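You operate a simulated robot arm through the tools that you are given. There is no shell and no other tool. Be economical: measure what you need, move in short steps, check, and stop when the job is done.

Carry out the task below with a simulated robot arm. There is one attempt and no reset: what you move stays moved.

Task
Slide the orange stop to mark 5 and tighten its screw at 3.
Fine: blue driver, one run, back in its holder after; fingers off the turning socket.
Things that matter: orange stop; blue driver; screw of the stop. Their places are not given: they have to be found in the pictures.

The check looks at the end state, three seconds after you hand in, the way a careful person would. Anything else that was tipped, shoved, dropped, spilled or broken makes it a failure.

Robot
A 7-joint arm with a two-finger parallel gripper, fixed in place. Base frame: the origin is at the foot of the arm, x ahead of it, y to its left, z up. Lengths are in mm, angles in degrees, forces in N, time in s.
Its first joint turns from -66.0 to 66.0 degrees. Payload 2.4 kg.
Tool frame: the origin (TCP) lies between the finger pads and is the grasp point; the fingertips stand 30 mm ahead of it; z points along the fingers, y is the line along which they close. The gripper opens to 94 mm. The fingers are 28 mm wide and 10 mm thick; the gripper's body (50 by 96 mm) begins 55 mm behind the TCP.
Orientation is that of the tool frame in the base frame, as [roll, pitch, yaw] about the fixed x, y, z axes, in that order (R = Rz(yaw) Ry(pitch) Rx(roll)). With the fingers straight down and closing along the base's y, the tool's x points along the base's -x, its y along +y and its z along -z.

Tools
- The arm moves only by the tool play_rows. Its argument "increments" is one flat list of numbers, 6 for each row, row after row: the shift along the tool's x, y, z in m, then the turn, a rotation vector about the tool's x, y, z in degrees. In form: [x, y, z, ax, ay, az, x, y, z, ax, ay, az, ...]. A call has 1 to 20 rows; each row shifts and turns the commanded pose from where the row before left it, along the tool's axes as they then stand. "gripper" is the gripper command, from -1 (shut) to 1 (fully open), values between in proportion, set as the call begins (left out, the last holds). A row lasts 0.2 s, in which the tool goes at most 50 mm and 8.6 degrees; a call with a longer step from one row to the next is refused whole, and so is a gripper value outside its range. A pose out of reach is approached as far as the arm can. The call stops where the force on the tool passes 70 N (or 10 N more than at its start, if that is more) or the arm is blocked; 0.2 s more then pass. Each finger travels about 153 mm/s and halts on what it meets, pressing with about 25 N; the grip force reading is that of the motor and also rises with nothing between the fingers. The clock runs only during rows and for 0.2 s after the last one: add rows that do not move to give the fingers time. It gives the time, the measured TCP pose, the force on the tool (base axes), the opening and the grip force at its end, in the units of the frame above (readings bear some noise), and new pictures: "pictures" is both (left out), scene, wrist or none.
- Cameras (640 x 400 px; columns grow to the right, rows downward): "scene" is fixed at [58.7, 495.5, 1452.2]; the picture's right is [-0.51, -0.86, 0.00], its down [-0.42, 0.25, -0.87] and it looks along [0.75, -0.45, -0.48] (base axes); focal length 310 px, centre (320, 200). "wrist" rides on the gripper at [-37, 0, -58] in the tool frame; the picture's right is [0.00, -1.00, 0.00], its down [0.97, 0.00, -0.24] and it looks along [0.24, 0.00, 0.97] (tool axes); focal length 218 px, centre (320, 200).
- pixel_to_xyz(camera, pixels): for up to 12 pixels [column, row] of the newest picture of that camera ("zoom" is the newest enlarged one), the place [x, y, z] in the base frame of the surface seen there, good to about 3 mm. It takes no simulated time.
- enlarge(camera, box): a new picture of the part [left, top, right, bottom] of that camera's present view, enlarged. It takes no simulated time.
- hand_in(): hands the job in; it is judged then, once.

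Work in short steps. Measure before you move; look again where a grasp or a placing could have gone wrong, and mend it. You have 80 turns and 120 pictures in all, those below and enlarged ones among them. Open the gripper and draw the arm clear of the work before you hand the job in, unless the task says otherwise; then end with one line.

The tools are called after "Call:" by a JSON object that holds its "name" and its "arguments". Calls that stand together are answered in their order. play_rows: Moves the arm, as the interface text tells. Its arguments: {"type":"object","properties":{"increments":{"type":"array","items":{"type":"number"}},"gripper":{"type":"number"},"pictures":{"type":"string","enum":["both","scene","wrist","none"]}},"required":["increments"]} The other tools are called the same way: pixel_to_xyz (camera, pixels) gives the place of the surface under pixels of a picture; enlarge (camera, box) takes an enlarged picture of a part of a camera's view; hand_in () hands the job in.

At the start:

```text
clock: 0.0
tool_pos: [373.2, 172.4, 1326.6]
tcp_rot: [179.9, 0.0, 179.9]
contact_force: [0.8, 0.8, -0.3]
finger_gap: 94.1
finger_force: 0.0
```

scene: 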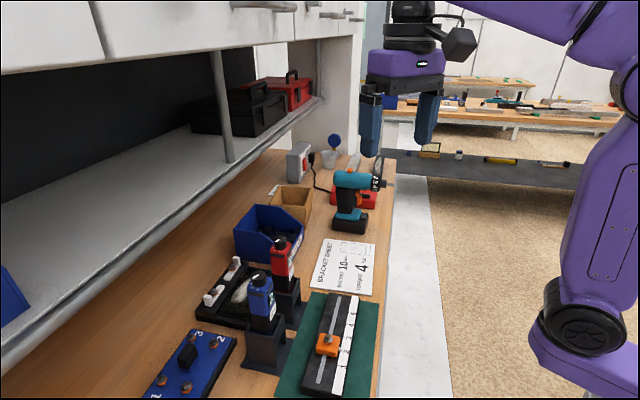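
wrist: 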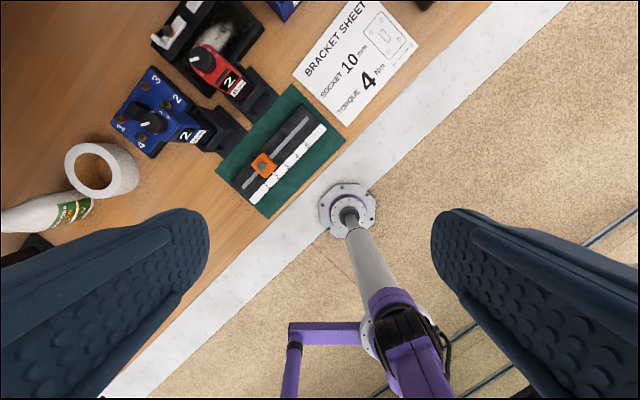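

The pictures show an orange stop on a ruler around scene (327,345), a blue driver at (262,300) in a black holder, and a red driver at (282,258). I enlarge these to read the details.

Call:
{"name": "enlarge", "arguments": {"camera": "scene", "box": [140, 220, 400, 400]}}

Call:
{"name": "enlarge", "arguments": {"camera": "wrist", "box": [100, 0, 420, 220]}}

```text
2.22 times, centred on (270, 310) of scene
```

zoom: 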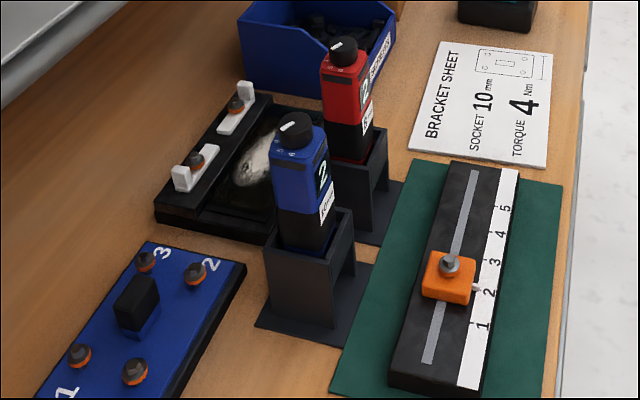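

```text
1.82 times, centred on (260, 110) of wrist
```

zoom: 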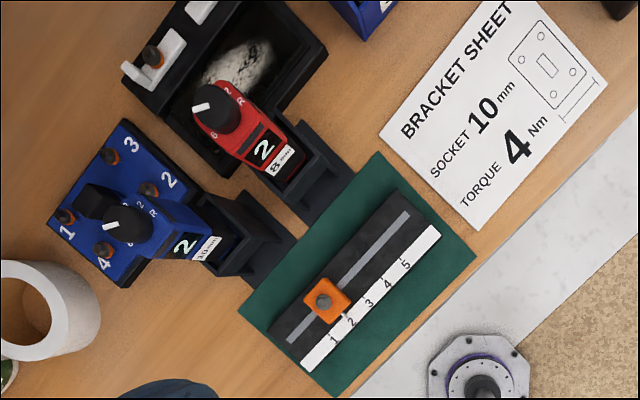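

I measure the key places in the scene picture: stop, ruler ends, marks, driver, holder.

Call:
{"name": "enlarge", "arguments": {"camera": "scene", "box": [270, 280, 390, 400]}}

Call:
{"name": "pixel_to_xyz", "arguments": {"camera": "scene", "pixels": [[260, 273], [262, 288], [265, 310], [280, 246], [321, 327], [326, 338], [327, 350], [335, 300], [250, 340], [268, 360], [187, 354], [282, 262]]}}

Call:
{"name": "pixel_to_xyz", "arguments": {"camera": "wrist", "pixels": [[261, 165], [245, 185], [302, 120], [263, 193], [305, 142], [325, 130], [280, 175], [153, 125], [205, 60], [238, 130], [195, 137], [290, 155]]}}

```text
3.33 times, centred on (330, 340) of scene
```

zoom: 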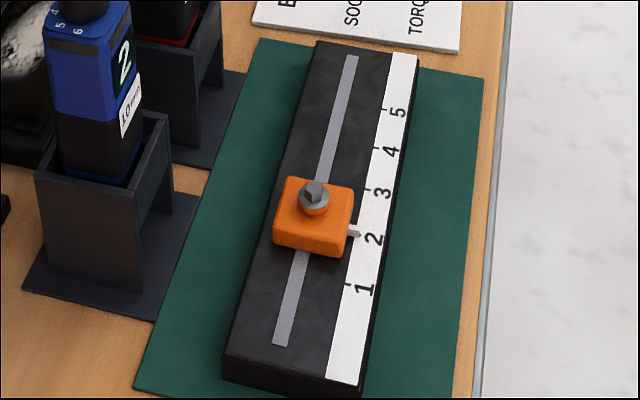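

```text
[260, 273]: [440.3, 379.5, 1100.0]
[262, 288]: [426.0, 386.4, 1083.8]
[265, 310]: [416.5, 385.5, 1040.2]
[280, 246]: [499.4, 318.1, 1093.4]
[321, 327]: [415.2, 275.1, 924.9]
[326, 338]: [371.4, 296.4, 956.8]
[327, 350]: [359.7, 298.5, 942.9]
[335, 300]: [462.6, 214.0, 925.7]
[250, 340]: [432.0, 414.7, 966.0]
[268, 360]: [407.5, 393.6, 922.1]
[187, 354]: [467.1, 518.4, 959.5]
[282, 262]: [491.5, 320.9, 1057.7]
```

```text
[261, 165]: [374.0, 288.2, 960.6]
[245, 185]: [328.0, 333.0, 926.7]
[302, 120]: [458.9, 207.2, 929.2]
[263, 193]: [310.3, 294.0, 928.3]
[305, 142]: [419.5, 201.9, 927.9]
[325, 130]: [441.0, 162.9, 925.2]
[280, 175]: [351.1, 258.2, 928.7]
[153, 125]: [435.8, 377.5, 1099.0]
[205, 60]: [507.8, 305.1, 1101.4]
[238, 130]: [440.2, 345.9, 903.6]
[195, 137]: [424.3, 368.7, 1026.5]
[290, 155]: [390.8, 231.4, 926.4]
```

Rail direction is about (0.72,-0.69). I move above the rail's middle with the fingers turned to close along the rail, and look closely.

Call:
{"name": "play_rows", "arguments": {"increments": [-0.0112, 0.0194, 0.0354, 0, 0, 0, -0.0112, 0.0194, 0.0354, 0, 0, 0, -0.0112, 0.0194, 0.0354, 0, 0, 0, -0.0112, 0.0194, 0.0354, 0, 0, 0, -0.0112, 0.0194, 0.0354, 0, 0, 0, 0, 0, 0, 0, 0, -7.5, 0, 0, 0, 0, 0, -7.5, 0, 0, 0, 0, 0, -7.5, 0, 0, 0, 0, 0, -7.5, 0, 0, 0, 0, 0, -7.5, 0, 0, 0, 0, 0, -7.5, 0, 0, 0, 0, 0, 0, 0, 0, 0, 0, 0, 0]}}

```text
clock: 2.8
tool_pos: [429.1, 269.4, 1149.3]
tcp_rot: [179.9, 0.1, -134.9]
contact_force: [-0.4, 1.1, -0.1]
finger_gap: 94.2
finger_force: 0.1
```

scene: 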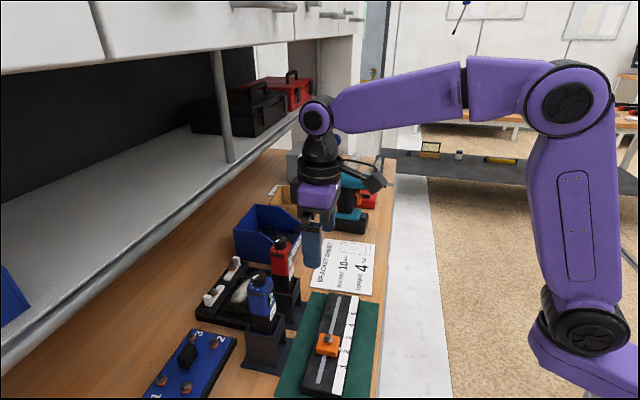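
wrist: 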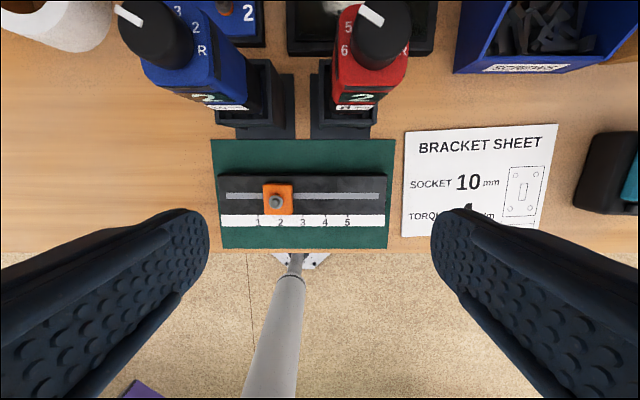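

The rail is now aligned with the image. I enlarge the rail and the blue driver's knob, and measure the marks.

Call:
{"name": "enlarge", "arguments": {"camera": "wrist", "box": [200, 140, 400, 260]}}

Call:
{"name": "pixel_to_xyz", "arguments": {"camera": "wrist", "pixels": [[258, 217], [280, 217], [303, 217], [325, 217], [347, 217], [277, 201], [265, 197], [292, 197], [228, 196], [380, 196], [220, 180], [340, 182]]}}

Call:
{"name": "enlarge", "arguments": {"camera": "wrist", "box": [100, 0, 300, 140]}}

```text
3.20 times, centred on (300, 200) of wrist
```

zoom: 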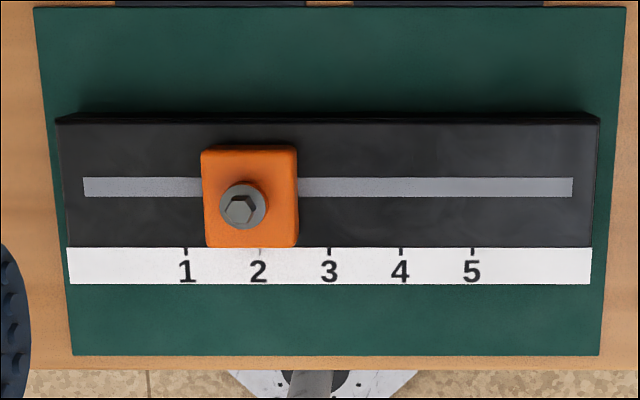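

```text
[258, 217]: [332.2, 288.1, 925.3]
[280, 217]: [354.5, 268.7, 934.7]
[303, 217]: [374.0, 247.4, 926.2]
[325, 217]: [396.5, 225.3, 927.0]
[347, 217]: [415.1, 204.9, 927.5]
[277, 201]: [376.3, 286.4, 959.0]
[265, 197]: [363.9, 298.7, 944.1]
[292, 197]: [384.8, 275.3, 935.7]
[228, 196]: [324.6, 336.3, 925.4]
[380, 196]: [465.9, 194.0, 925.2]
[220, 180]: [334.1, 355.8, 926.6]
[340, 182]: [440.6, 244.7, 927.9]
```

```text
2.86 times, centred on (200, 70) of wrist
```

zoom: 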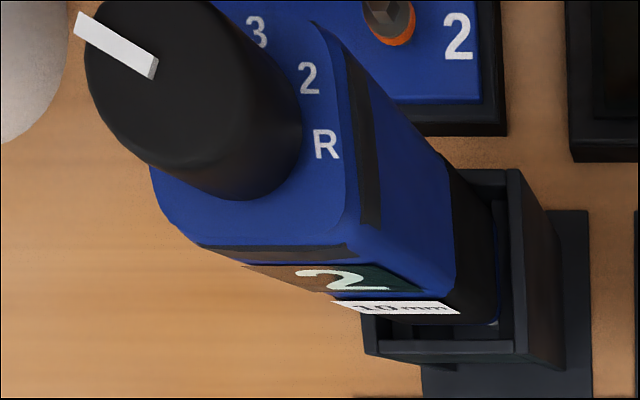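

The stop's pointer sits at mark 2, with the marks about 29 mm apart. Next I go above the blue driver to read the dial around its knob.

Call:
{"name": "play_rows", "arguments": {"increments": [0, 0, -0.04, 0, 0, 0, -0.0235, 0.02, -0.015, 0, 0, 0, -0.0235, 0.02, -0.015, 0, 0, 0, -0.0235, 0.02, -0.015, 0, 0, 0, -0.0235, 0.02, -0.015, 0, 0, 0, 0, 0, 0, 0, 0, 0], "pictures": "wrist"}}

Call:
{"name": "enlarge", "arguments": {"camera": "wrist", "box": [220, 100, 420, 300]}}

Call:
{"name": "enlarge", "arguments": {"camera": "scene", "box": [230, 230, 320, 390]}}

```text
clock: 4.2
tool_pos: [435.1, 367.6, 1262.7]
tcp_rot: [179.9, 0.1, -136.8]
contact_force: [-0.4, -0.4, -1.1]
finger_gap: 94.1
finger_force: 0.1
```

wrist: 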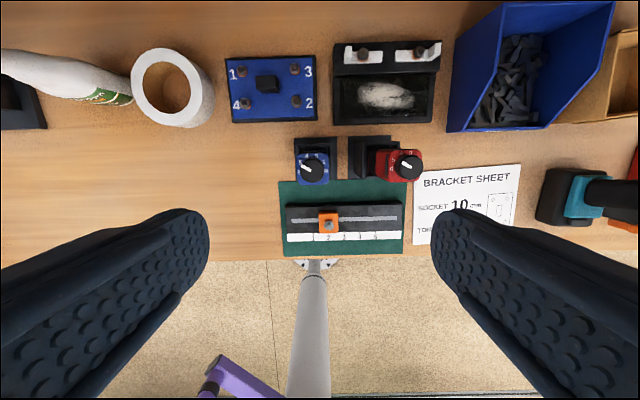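

```text
2.00 times, centred on (320, 200) of wrist
```

zoom: 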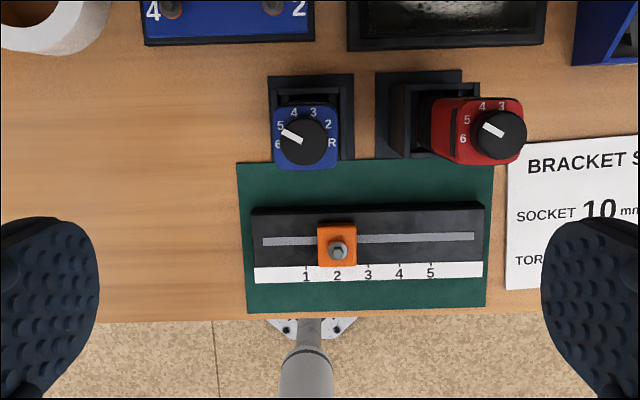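

```text
2.50 times, centred on (275, 310) of scene
```

zoom: 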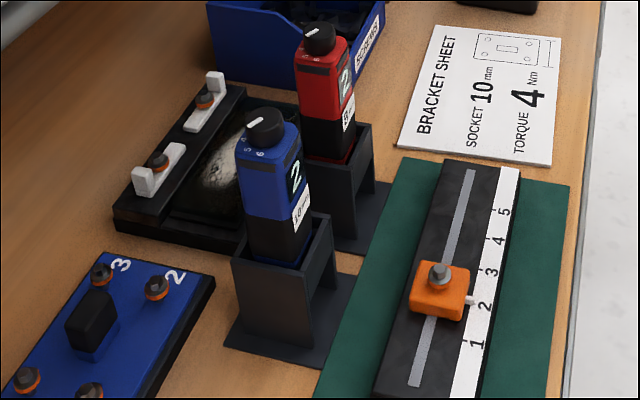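

The knob labels run 6-5-4-3-2-R from left to right, and the stripe points near 5. I enlarge further to be sure of the display and stripe.

Call:
{"name": "enlarge", "arguments": {"camera": "wrist", "box": [285, 130, 345, 190]}}

Call:
{"name": "enlarge", "arguments": {"camera": "scene", "box": [240, 260, 290, 320]}}

Call:
{"name": "pixel_to_xyz", "arguments": {"camera": "wrist", "pixels": [[312, 170], [318, 174], [300, 180], [325, 181], [327, 160], [301, 160], [405, 167]]}}

```text
6.67 times, centred on (315, 160) of wrist
```

zoom: 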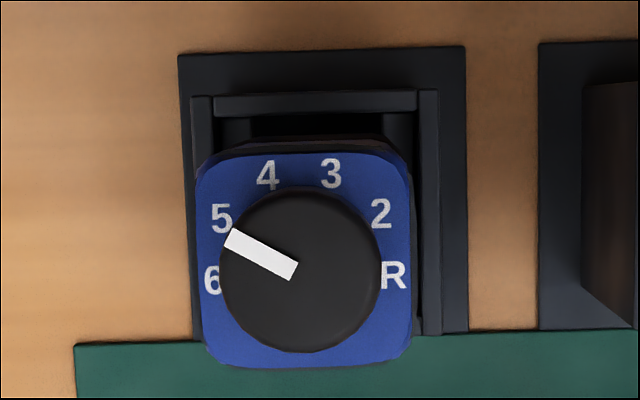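

```text
6.67 times, centred on (265, 290) of scene
```

zoom: 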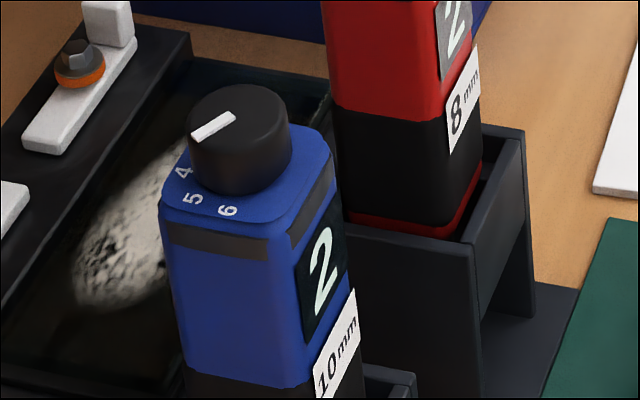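

```text
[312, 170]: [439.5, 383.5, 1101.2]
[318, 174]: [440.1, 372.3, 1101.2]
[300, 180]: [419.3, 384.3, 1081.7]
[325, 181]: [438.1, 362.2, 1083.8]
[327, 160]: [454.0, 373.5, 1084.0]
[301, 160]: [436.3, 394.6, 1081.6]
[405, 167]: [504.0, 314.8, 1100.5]
```

The blue driver stands at about (438,379), and its knob is about 22 mm across and set to 5, so it needs two steps clockwise to reach 3. First comes the stop: I go above it with a gap of about 70 mm.

Call:
{"name": "play_rows", "arguments": {"increments": [0.0302, -0.00715, 0, 0, 0, 0, 0.0302, -0.00715, 0, 0, 0, 0, 0.0302, -0.00715, 0, 0, 0, 0, 0.0302, -0.00715, 0, 0, 0, 0, 0, 0, 0.045, 0, 0, 0, 0, 0, 0.045, 0, 0, 0, 0, 0, 0.045, 0, 0, 0, 0, 0, 0.045, 0, 0, 0, 0, 0, 0, 0, 0, 0, 0, 0, 0, 0, 0, 0], "gripper": 0.49}}

```text
clock: 6.4
tool_pos: [374.1, 287.1, 1070.5]
tcp_rot: [179.9, 0.1, -135.0]
contact_force: [0.4, -0.7, 0.6]
finger_gap: 70.1
finger_force: 0.0
```

scene: 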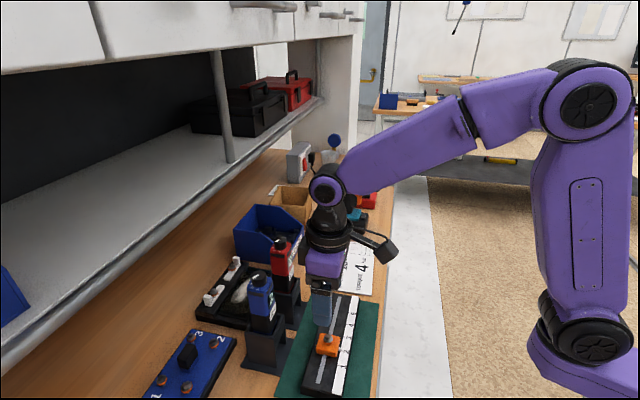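
wrist: 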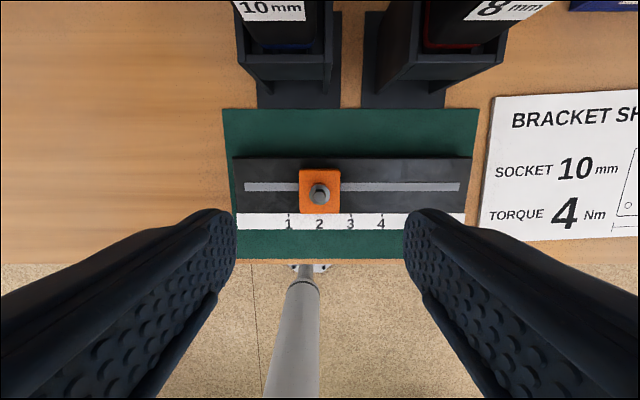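

The stop is centred at column 320, between the fingers. I remeasure the heights before descending.

Call:
{"name": "pixel_to_xyz", "arguments": {"camera": "wrist", "pixels": [[306, 178], [334, 178], [320, 190], [306, 207], [334, 207], [280, 172], [360, 200], [289, 216], [320, 218], [350, 216], [382, 216], [260, 240]]}}

Call:
{"name": "enlarge", "arguments": {"camera": "wrist", "box": [230, 130, 410, 250]}}

```text
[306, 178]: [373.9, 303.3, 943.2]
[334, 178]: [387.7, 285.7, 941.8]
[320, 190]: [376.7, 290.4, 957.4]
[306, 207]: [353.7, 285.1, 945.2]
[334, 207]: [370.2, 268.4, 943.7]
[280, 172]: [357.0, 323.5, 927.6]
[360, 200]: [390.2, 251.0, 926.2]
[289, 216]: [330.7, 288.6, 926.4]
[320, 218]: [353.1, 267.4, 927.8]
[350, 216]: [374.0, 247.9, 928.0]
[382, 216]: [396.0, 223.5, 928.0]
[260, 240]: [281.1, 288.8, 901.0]
```

```text
3.33 times, centred on (320, 190) of wrist
```

zoom: 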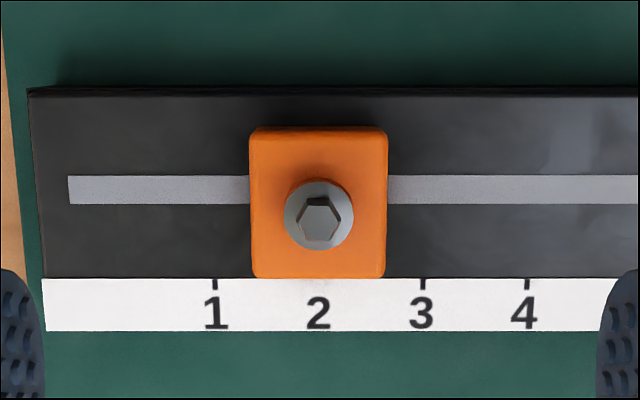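

Rail top is about 927, stop top about 944 and screw top about 958. I descend to TCP z≈963, which puts the tips at about 933.

Call:
{"name": "play_rows", "arguments": {"increments": [0, 0, 0.036, 0, 0, 0, 0, 0, 0.036, 0, 0, 0, 0.001, 0, 0.035, 0, 0, 0, 0, 0, 0, 0, 0, 0, 0, 0, 0, 0, 0, 0], "pictures": "wrist"}}

```text
clock: 7.6
tool_pos: [375.0, 286.6, 962.3]
tcp_rot: [179.9, 0.0, -135.1]
contact_force: [-0.4, 0.1, -0.1]
finger_gap: 70.0
finger_force: 0.0
```

wrist: 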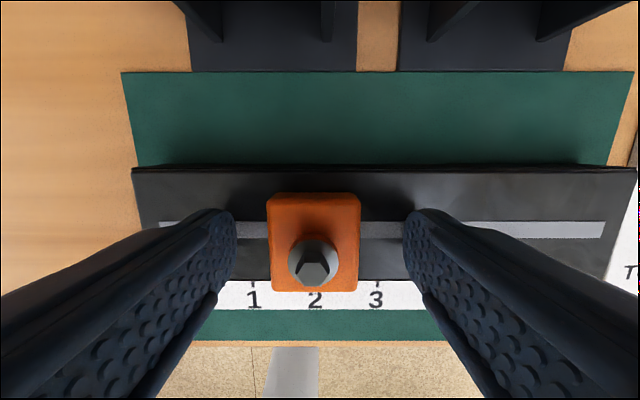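

Fingers straddle the stop, which is slightly left of centre at column 313. I shift 2 mm and close.

Call:
{"name": "play_rows", "arguments": {"increments": [0, 0.002, 0, 0, 0, 0, 0, 0, 0, 0, 0, 0, 0, 0, 0, 0, 0, 0], "gripper": -0.3, "pictures": "wrist"}}

```text
clock: 8.4
tool_pos: [373.6, 288.7, 962.3]
tcp_rot: [179.9, 0.0, -135.0]
contact_force: [-0.5, -1.5, 0.7]
finger_gap: 35.5
finger_force: 25.4
```

wrist: 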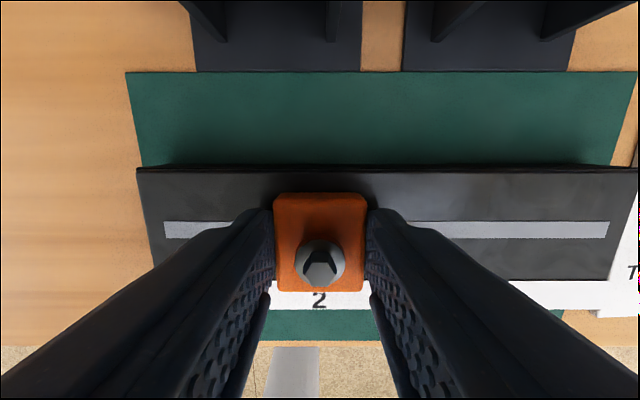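

Stop held (gap 35.5). I drag it 88 mm along the rail toward mark 5.

Call:
{"name": "play_rows", "arguments": {"increments": [0, -0.02, 0, 0, 0, 0, 0, -0.02, 0, 0, 0, 0, 0, -0.02, 0, 0, 0, 0, 0, -0.02, 0, 0, 0, 0, 0, -0.008, 0, 0, 0, 0, 0, 0, 0, 0, 0, 0, 0, 0, 0, 0, 0, 0]}}

Call:
{"name": "enlarge", "arguments": {"camera": "wrist", "box": [240, 180, 400, 330]}}

```text
clock: 10.0
tool_pos: [434.8, 226.2, 961.6]
tcp_rot: [-180.0, 0.3, -135.1]
contact_force: [5.2, 6.9, 0.4]
finger_gap: 35.9
finger_force: 24.7
```

scene: 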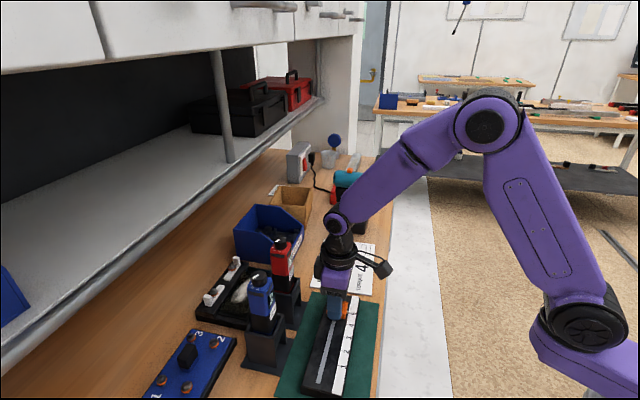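
wrist: 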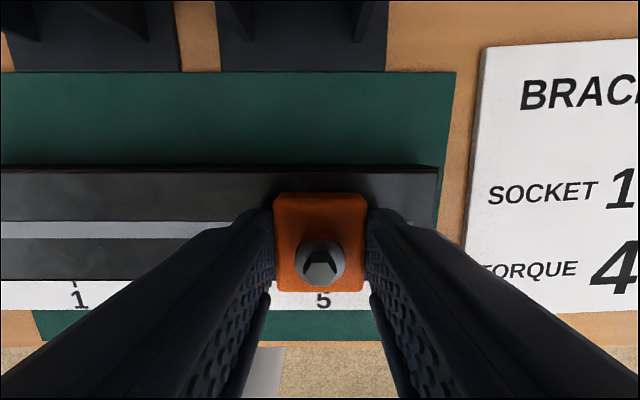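

```text
2.67 times, centred on (320, 255) of wrist
```

zoom: 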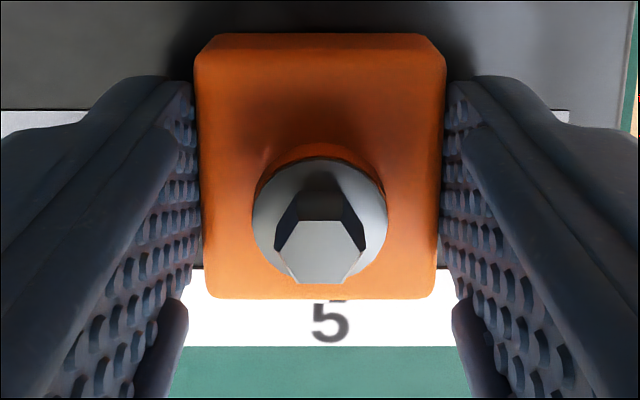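

"5" lies at column 323.7 with the stop centred at 320, so about 1.8 mm more is needed.

Call:
{"name": "play_rows", "arguments": {"increments": [0, -0.002, 0, 0, 0, 0, 0, 0, 0, 0, 0, 0], "pictures": "wrist"}}

Call:
{"name": "enlarge", "arguments": {"camera": "wrist", "box": [270, 250, 370, 330]}}

```text
clock: 10.6
tool_pos: [436.3, 224.2, 961.8]
tcp_rot: [180.0, 0.2, -135.1]
contact_force: [3.0, 3.4, 17.5]
finger_gap: 35.9
finger_force: 25.1
```

wrist: 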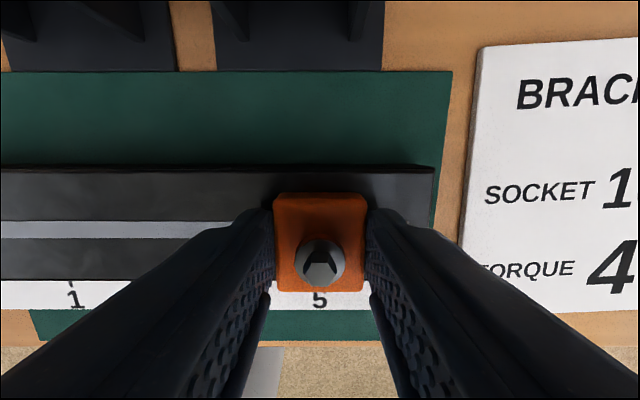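

```text
5.00 times, centred on (320, 290) of wrist
```

zoom: 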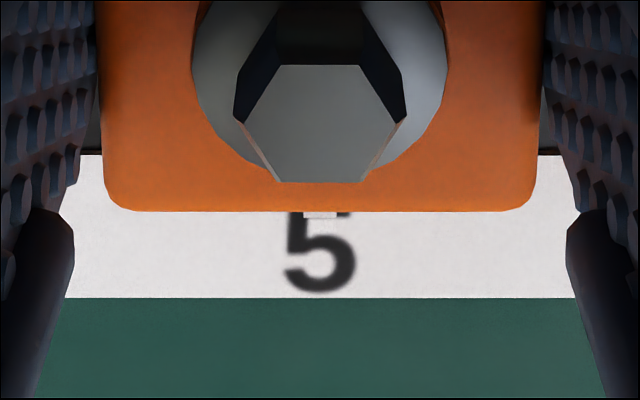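

The white pointer now lines up with the 5, both at zoom column 320. I release and rise to verify.

Call:
{"name": "play_rows", "arguments": {"increments": [0, 0, 0, 0, 0, 0, 0, 0, 0, 0, 0, 0, 0, 0, -0.03, 0, 0, 0, 0, 0, -0.04, 0, 0, 0, 0, 0, -0.04, 0, 0, 0, 0, 0, 0, 0, 0, 0, 0, 0, 0, 0, 0, 0], "gripper": 0.49, "pictures": "wrist"}}

Call:
{"name": "enlarge", "arguments": {"camera": "wrist", "box": [250, 150, 390, 240]}}

Call:
{"name": "enlarge", "arguments": {"camera": "scene", "box": [310, 280, 370, 340]}}

Call:
{"name": "pixel_to_xyz", "arguments": {"camera": "wrist", "pixels": [[306, 178], [334, 178], [320, 195], [306, 207], [334, 207], [320, 186], [320, 218], [351, 217], [289, 217], [227, 217], [315, 194], [325, 194]]}}

```text
clock: 12.2
tool_pos: [437.5, 223.1, 1073.4]
tcp_rot: [179.9, 0.1, -135.0]
contact_force: [-0.1, -0.4, 0.4]
finger_gap: 70.2
finger_force: 0.1
```

wrist: 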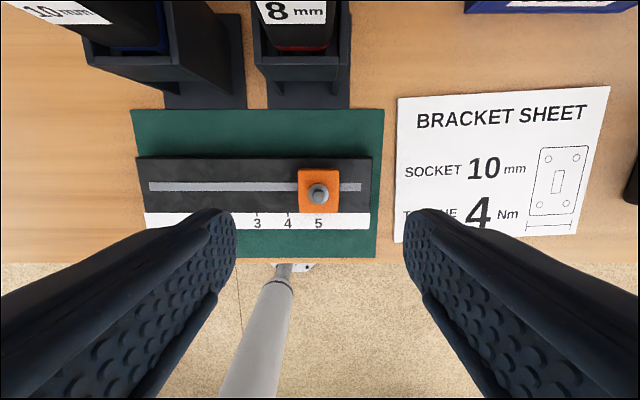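

```text
4.44 times, centred on (320, 195) of wrist
```

zoom: 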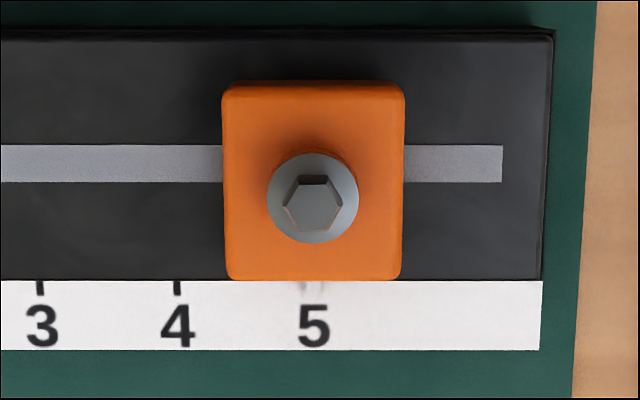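

```text
6.67 times, centred on (340, 310) of scene
```

zoom: 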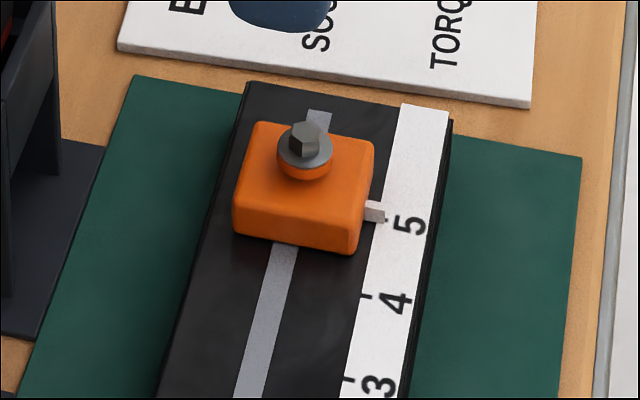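

```text
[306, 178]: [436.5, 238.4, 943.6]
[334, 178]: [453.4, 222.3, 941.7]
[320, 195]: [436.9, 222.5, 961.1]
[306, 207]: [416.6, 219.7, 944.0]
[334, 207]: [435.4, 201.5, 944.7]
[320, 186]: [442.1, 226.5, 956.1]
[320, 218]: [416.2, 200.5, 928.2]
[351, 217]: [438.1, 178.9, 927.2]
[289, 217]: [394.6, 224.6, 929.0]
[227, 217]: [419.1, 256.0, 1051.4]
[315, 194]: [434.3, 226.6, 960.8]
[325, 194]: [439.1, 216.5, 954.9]
```

The stop stands at mark 5: ticks 3 and 4 are at zoom columns 40 and 177, which puts 5 at 314, and the pointer is at about 313. Now I go above the blue driver's knob, measured at (439.5,383.5).

Call:
{"name": "play_rows", "arguments": {"increments": [0, 0, -0.037, 0, 0, 0, 0, 0, -0.037, 0, 0, 0, 0, 0, -0.037, 0, 0, 0, -0.0287, 0.028, 0, 0, 0, 0, -0.0287, 0.028, 0, 0, 0, 0, -0.0287, 0.028, 0, 0, 0, 0, -0.0287, 0.028, 0, 0, 0, 0, 0, 0, 0, 0, 0, 0, 0, 0, 0, 0, 0, 0], "gripper": -0.04, "pictures": "wrist"}}

Call:
{"name": "enlarge", "arguments": {"camera": "wrist", "box": [260, 150, 380, 250]}}

Call:
{"name": "pixel_to_xyz", "arguments": {"camera": "wrist", "pixels": [[320, 200], [315, 195], [325, 205], [320, 180], [320, 220], [300, 200], [340, 200]]}}

```text
clock: 14.2
tool_pos: [437.1, 386.8, 1181.8]
tcp_rot: [179.9, 0.1, -135.1]
contact_force: [0.7, -0.1, 0.3]
finger_gap: 45.0
finger_force: 0.1
```

wrist: 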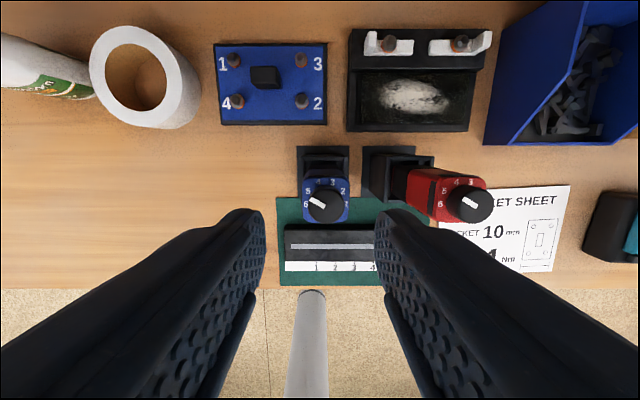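

```text
4.00 times, centred on (320, 200) of wrist
```

zoom: 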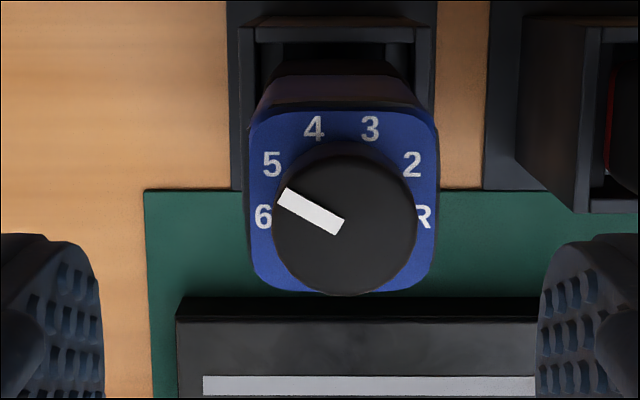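

```text
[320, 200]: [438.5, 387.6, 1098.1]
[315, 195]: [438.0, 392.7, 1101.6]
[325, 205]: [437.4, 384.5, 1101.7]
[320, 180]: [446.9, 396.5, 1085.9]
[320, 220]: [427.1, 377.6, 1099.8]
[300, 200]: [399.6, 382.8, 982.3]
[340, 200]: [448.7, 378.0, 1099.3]
```

The knob centre is at pixel (326,206), i.e. about (437.6,383.6). The stripe stands at about 152° and label 3 at about 72°, so an 80° clockwise turn is needed. I centre, pre-rotate 40° the other way, and descend around the knob.

Call:
{"name": "play_rows", "arguments": {"increments": [0.0018, -0.0028, 0, 0, 0, 0, 0, 0, 0, 0, 0, -8, 0, 0, 0, 0, 0, -8, 0, 0, 0, 0, 0, -8, 0, 0, 0, 0, 0, -8, 0, 0, 0, 0, 0, -8, 0, 0, 0.03, 0, 0, 0, 0, 0, 0.02, 0, 0, 0, 0, 0, 0.0, 0, 0, 0, 0, 0, 0, 0, 0, 0]}}

```text
clock: 16.4
tool_pos: [439.0, 381.1, 1131.6]
tcp_rot: [-180.0, 0.1, -95.0]
contact_force: [-0.9, -0.9, -0.5]
finger_gap: 45.1
finger_force: 0.1
```

scene: 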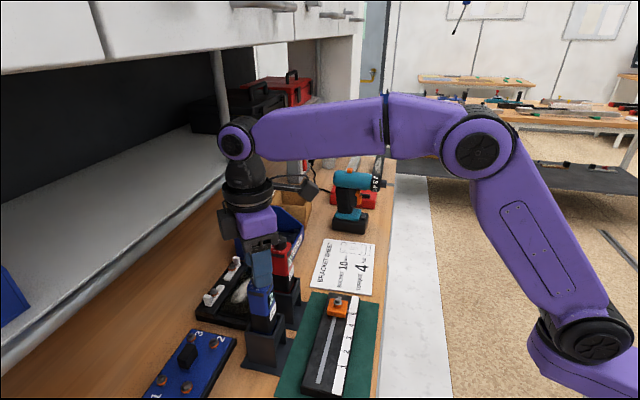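
wrist: 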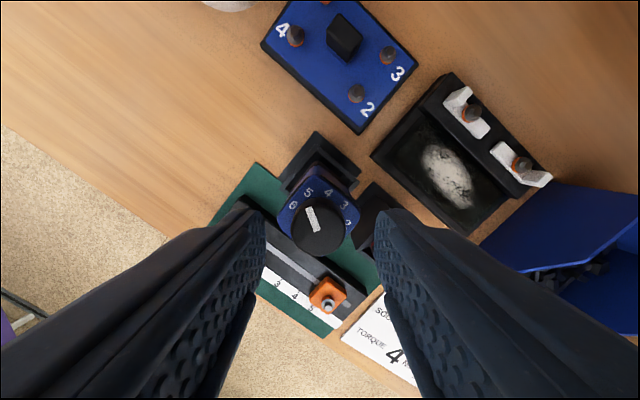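

TCP reads (439,381) and the knob appears at about (318,228). I check its centre.

Call:
{"name": "pixel_to_xyz", "arguments": {"camera": "wrist", "pixels": [[318, 226], [297, 228], [340, 228], [318, 208], [318, 246], [318, 235]]}}

Call:
{"name": "enlarge", "arguments": {"camera": "wrist", "box": [260, 160, 380, 260]}}

```text
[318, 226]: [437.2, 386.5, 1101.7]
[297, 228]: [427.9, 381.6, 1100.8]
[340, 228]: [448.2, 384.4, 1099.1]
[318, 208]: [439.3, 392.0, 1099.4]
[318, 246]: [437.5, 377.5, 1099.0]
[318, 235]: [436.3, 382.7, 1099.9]
```

```text
4.00 times, centred on (320, 210) of wrist
```

zoom: 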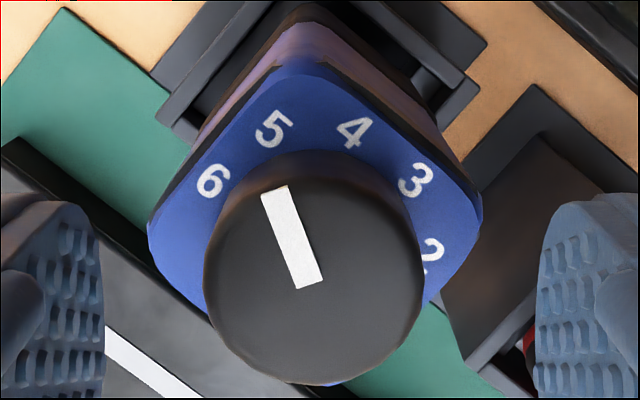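

Knob centre is about (438,384.4). I correct the tool by 2.7 mm, lower to tips at about 1087, and close on the knob.

Call:
{"name": "play_rows", "arguments": {"increments": [-0.0026, 0.0012, 0, 0, 0, 0, 0, 0, 0.0145, 0, 0, 0, 0, 0, 0, 0, 0, 0], "pictures": "none"}}

Call:
{"name": "play_rows", "arguments": {"increments": [0, 0, 0, 0, 0, 0, 0, 0, 0, 0, 0, 0, 0, 0, 0, 0, 0, 0], "gripper": -0.75}}

```text
clock: 17.2
tool_pos: [436.2, 383.2, 1118.5]
tcp_rot: [180.0, 0.1, -95.1]
contact_force: [0.0, -0.6, -0.4]
finger_gap: 45.3
finger_force: 0.1
```

```text
clock: 18.0
tool_pos: [435.6, 383.9, 1118.8]
tcp_rot: [-179.9, 0.1, -95.2]
contact_force: [1.4, -0.2, 2.0]
finger_gap: 24.0
finger_force: 25.0
```

scene: 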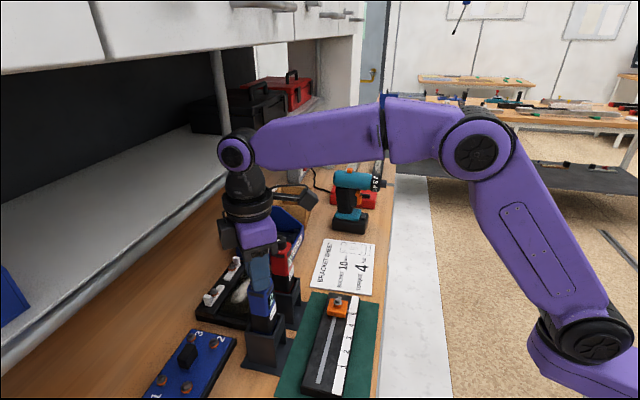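
wrist: 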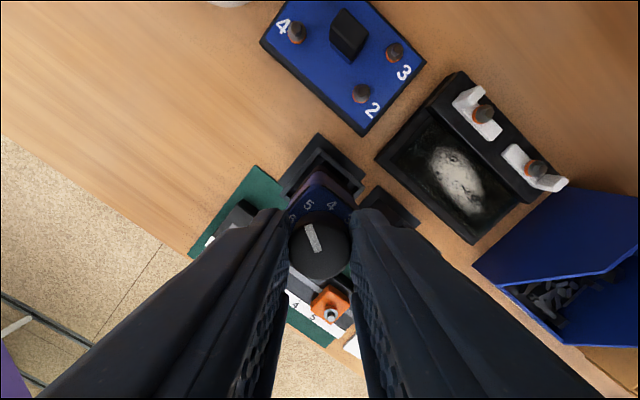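

Knob held (gap 24.0). I turn 78° clockwise seen from above.

Call:
{"name": "play_rows", "arguments": {"increments": [0, 0, 0, 0, 0, 7.8, 0, 0, 0, 0, 0, 7.8, 0, 0, 0, 0, 0, 7.8, 0, 0, 0, 0, 0, 7.8, 0, 0, 0, 0, 0, 7.8, 0, 0, 0, 0, 0, 7.8, 0, 0, 0, 0, 0, 7.8, 0, 0, 0, 0, 0, 7.8, 0, 0, 0, 0, 0, 7.8, 0, 0, 0, 0, 0, 7.8, 0, 0, 0, 0, 0, 0]}}

Call:
{"name": "enlarge", "arguments": {"camera": "wrist", "box": [260, 160, 380, 280]}}

```text
clock: 20.4
tool_pos: [437.1, 383.6, 1117.1]
tcp_rot: [179.9, 0.1, -173.1]
contact_force: [1.0, -0.8, -0.4]
finger_gap: 23.6
finger_force: 25.7
```

scene: 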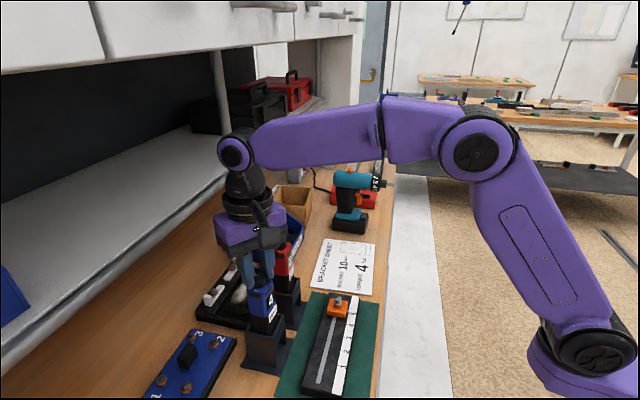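
wrist: 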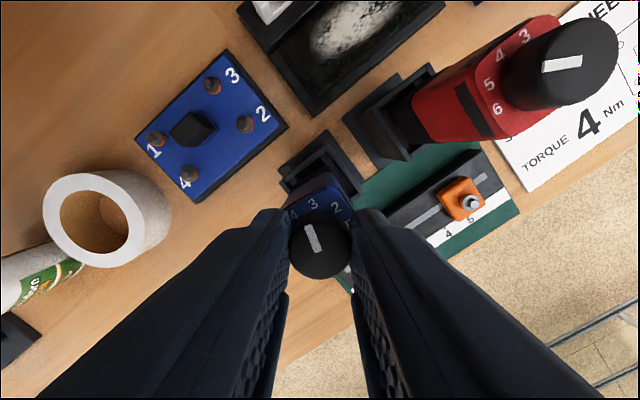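

```text
3.33 times, centred on (320, 220) of wrist
```

zoom: 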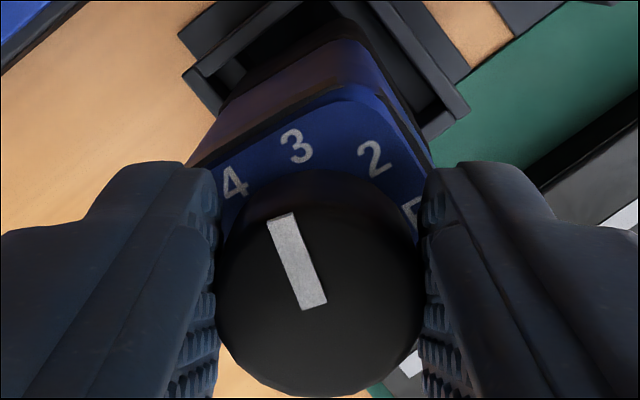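

The stripe is at about 110° in the picture, and label 3 should be at 72+38=110°. I release, rise and verify.

Call:
{"name": "play_rows", "arguments": {"increments": [0, 0, 0, 0, 0, 0, 0, 0, 0, 0, 0, 0, 0, 0, -0.035, 0, 0, 0, 0, 0, -0.03, 0, 0, -5, 0, 0, 0, 0, 0, -8.4, 0, 0, 0, 0, 0, -8.4, 0, 0, 0, 0, 0, -8.2, 0, 0, 0, 0, 0, -8, 0, 0, 0, 0, 0, 0], "gripper": -0.04, "pictures": "both"}}

Call:
{"name": "enlarge", "arguments": {"camera": "wrist", "box": [260, 150, 380, 250]}}

Call:
{"name": "enlarge", "arguments": {"camera": "scene", "box": [240, 260, 300, 330]}}

```text
clock: 22.4
tool_pos: [438.2, 384.4, 1184.4]
tcp_rot: [179.9, 0.0, -135.0]
contact_force: [0.5, -0.2, 0.2]
finger_gap: 45.1
finger_force: 0.1
```

scene: 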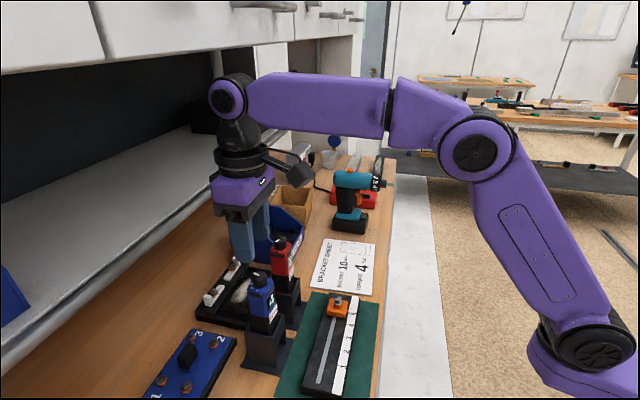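
wrist: 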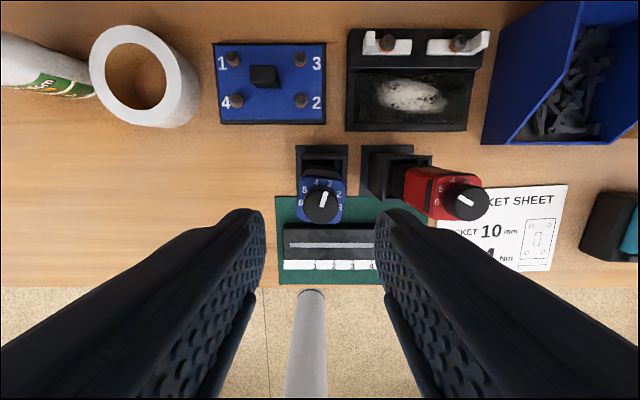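

```text
4.00 times, centred on (320, 200) of wrist
```

zoom: 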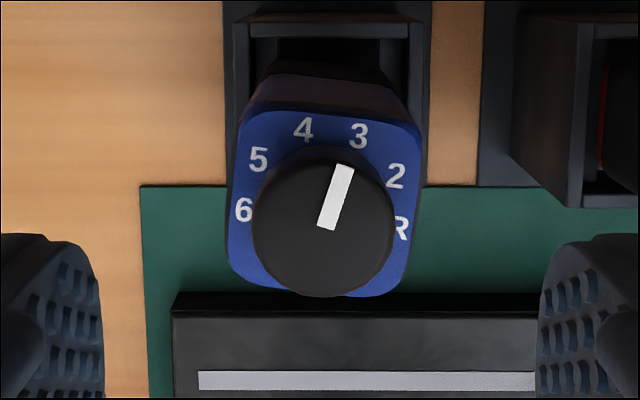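

```text
5.71 times, centred on (270, 295) of scene
```

zoom: 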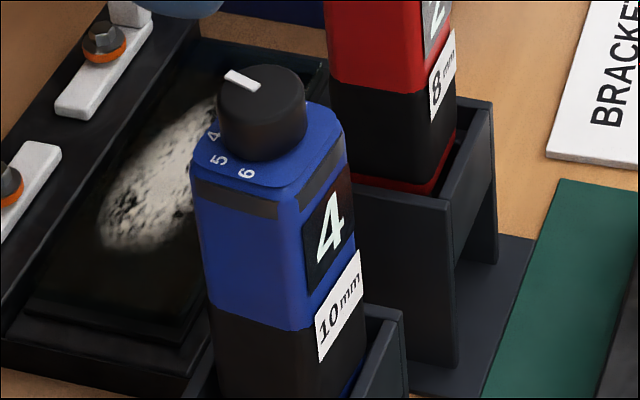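

The stripe now points at 3, but the live display changed from 2 to 4, so the dial and display count in opposite directions. I turn the knob about 38° back counter-clockwise and see what the display says.

Call:
{"name": "play_rows", "arguments": {"increments": [0.0005, 0, 0.036, 0, 0, 0, 0, 0, 0.03, 0, 0, 0, 0, 0, 0, 0, 0, 0], "pictures": "none"}}

Call:
{"name": "play_rows", "arguments": {"increments": [0, 0, 0, 0, 0, 0, 0, 0, 0, 0, 0, 0, 0, 0, 0, 0, 0, 0, 0, 0, 0, 0, 0, -7.6, 0, 0, 0, 0, 0, -7.6, 0, 0, 0, 0, 0, -7.6, 0, 0, 0, 0, 0, -7.6, 0, 0, 0, 0, 0, -7.6, 0, 0, 0, 0, 0, 0], "gripper": -0.75}}

Call:
{"name": "enlarge", "arguments": {"camera": "scene", "box": [240, 260, 300, 330]}}

```text
clock: 23.2
tool_pos: [437.1, 383.3, 1115.1]
tcp_rot: [179.8, 0.1, -135.1]
contact_force: [-0.4, 0.2, -0.4]
finger_gap: 45.1
finger_force: 0.1
```

```text
clock: 25.2
tool_pos: [438.4, 385.2, 1117.1]
tcp_rot: [180.0, 0.1, -97.0]
contact_force: [-0.2, 0.4, -0.8]
finger_gap: 24.0
finger_force: 25.2
```

scene: 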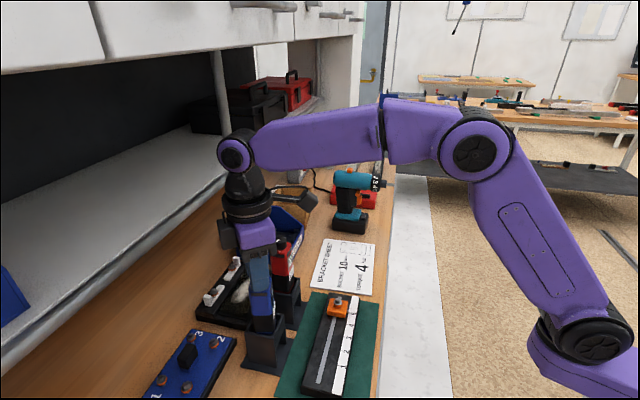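
wrist: 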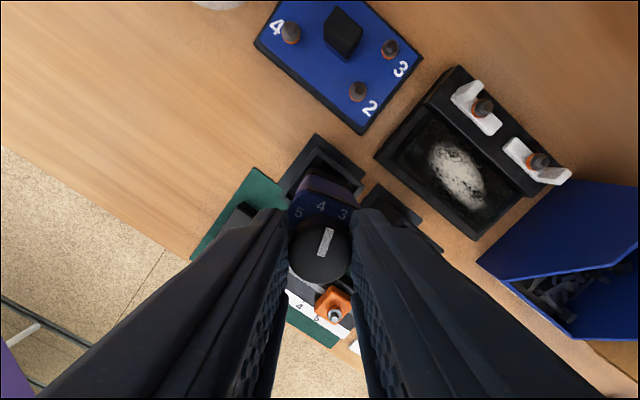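

```text
5.71 times, centred on (270, 295) of scene
```

zoom: 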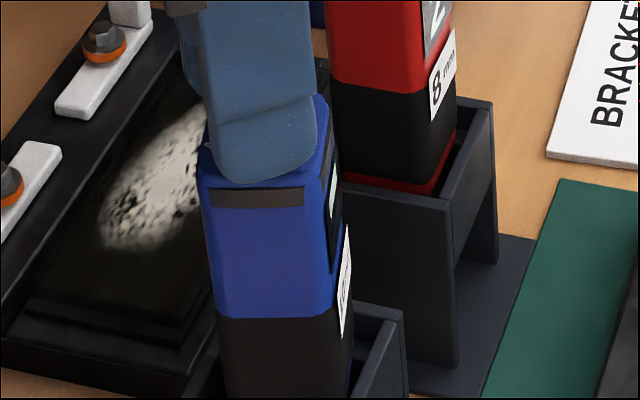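

The driver body seems to have turned a little in its holder along with the knob. I enlarge the wrist view before going on.

Call:
{"name": "enlarge", "arguments": {"camera": "wrist", "box": [260, 160, 380, 280]}}

```text
3.33 times, centred on (320, 220) of wrist
```

zoom: 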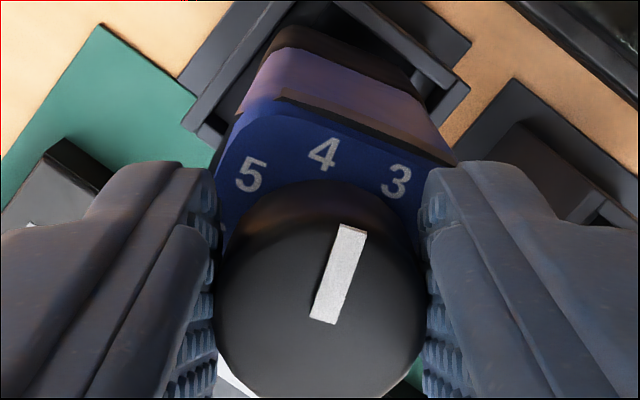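

The stripe is at 73°, midway between labels 4 (89°) and 3 (53°), and the body has taken up the holder's play of about 20°. I turn 17° further.

Call:
{"name": "play_rows", "arguments": {"increments": [0, 0, 0, 0, 0, -6, 0, 0, 0, 0, 0, -6, 0, 0, 0, 0, 0, -5, 0, 0, 0, 0, 0, 0], "pictures": "wrist"}}

Call:
{"name": "enlarge", "arguments": {"camera": "wrist", "box": [260, 160, 380, 280]}}

Call:
{"name": "enlarge", "arguments": {"camera": "scene", "box": [240, 260, 300, 330]}}

```text
clock: 26.2
tool_pos: [436.4, 384.5, 1118.2]
tcp_rot: [-180.0, 0.1, -79.9]
contact_force: [-0.6, 0.6, -0.3]
finger_gap: 24.2
finger_force: 25.4
```

wrist: 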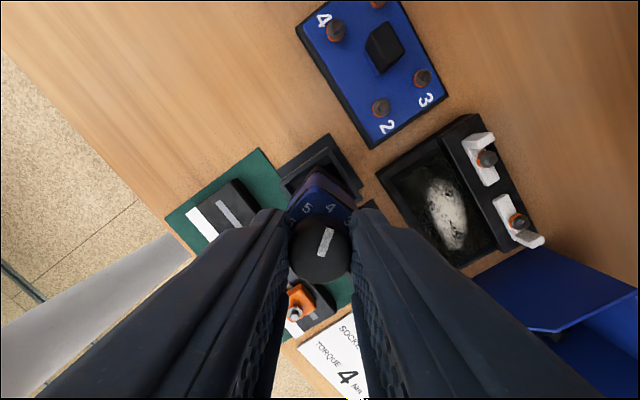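

```text
3.33 times, centred on (320, 220) of wrist
```

zoom: 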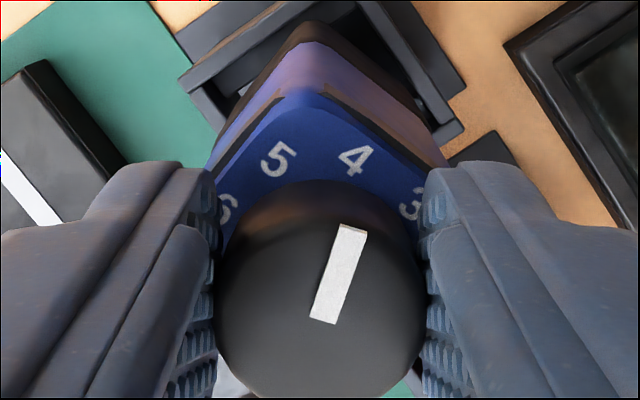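

```text
5.71 times, centred on (270, 295) of scene
```

zoom: 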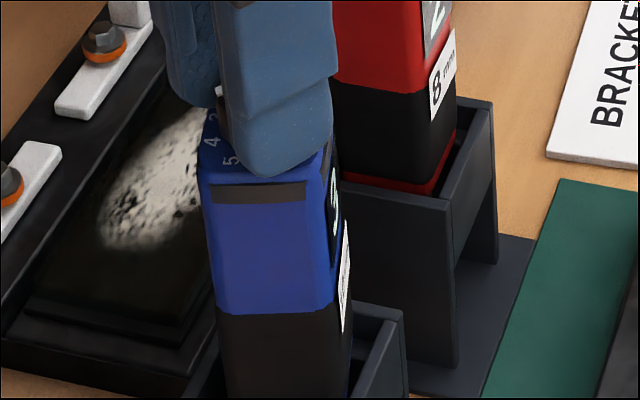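

The stripe now meets label 4, and the display seems to read 3. I release, rise and check.

Call:
{"name": "play_rows", "arguments": {"increments": [0, 0, 0, 0, 0, 0, 0, 0, 0, 0, 0, 0, 0, 0, -0.035, 0, 0, 0, 0, 0, -0.03, 0, 0, 7, 0, 0, 0, 0, 0, 8, 0, 0, 0, 0, 0, 8, 0, 0, 0, 0, 0, 8, 0, 0, 0, 0, 0, 8, 0, 0, 0, 0, 0, 8, 0, 0, 0, 0, 0, 8, 0, 0, 0, 0, 0, 0], "gripper": -0.04, "pictures": "both"}}

Call:
{"name": "enlarge", "arguments": {"camera": "wrist", "box": [260, 150, 380, 250]}}

Call:
{"name": "enlarge", "arguments": {"camera": "scene", "box": [230, 260, 300, 350]}}

```text
clock: 28.6
tool_pos: [437.5, 382.5, 1183.2]
tcp_rot: [179.8, 0.1, -135.3]
contact_force: [0.2, -0.2, 0.9]
finger_gap: 45.1
finger_force: 0.0
```

scene: 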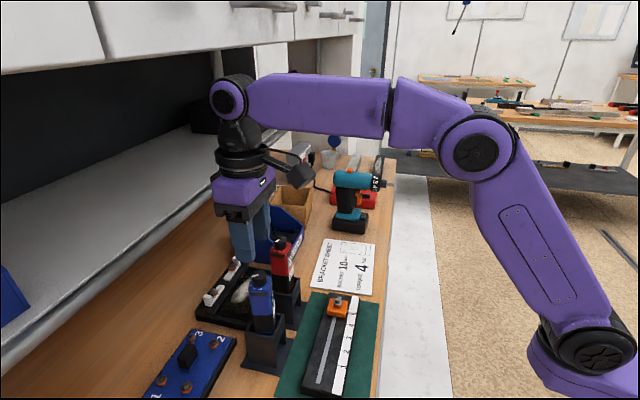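
wrist: 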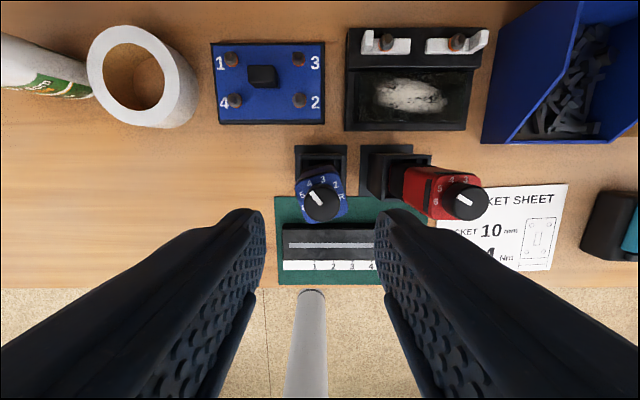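

```text
4.00 times, centred on (320, 200) of wrist
```

zoom: 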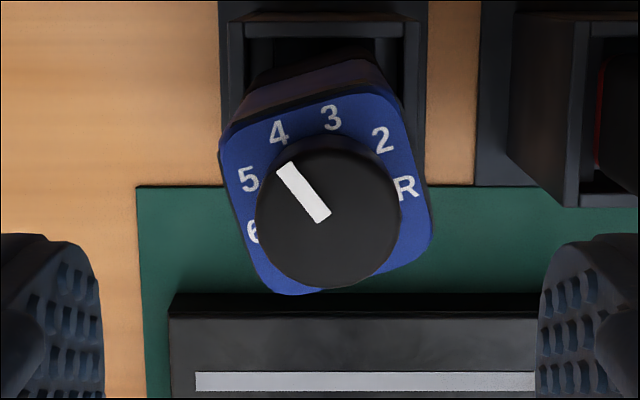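

```text
4.44 times, centred on (265, 305) of scene
```

zoom: 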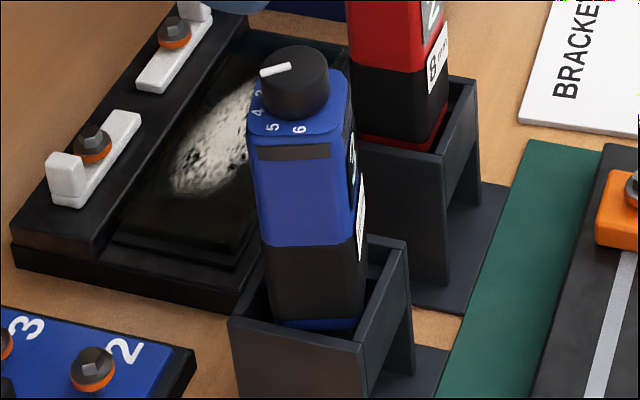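

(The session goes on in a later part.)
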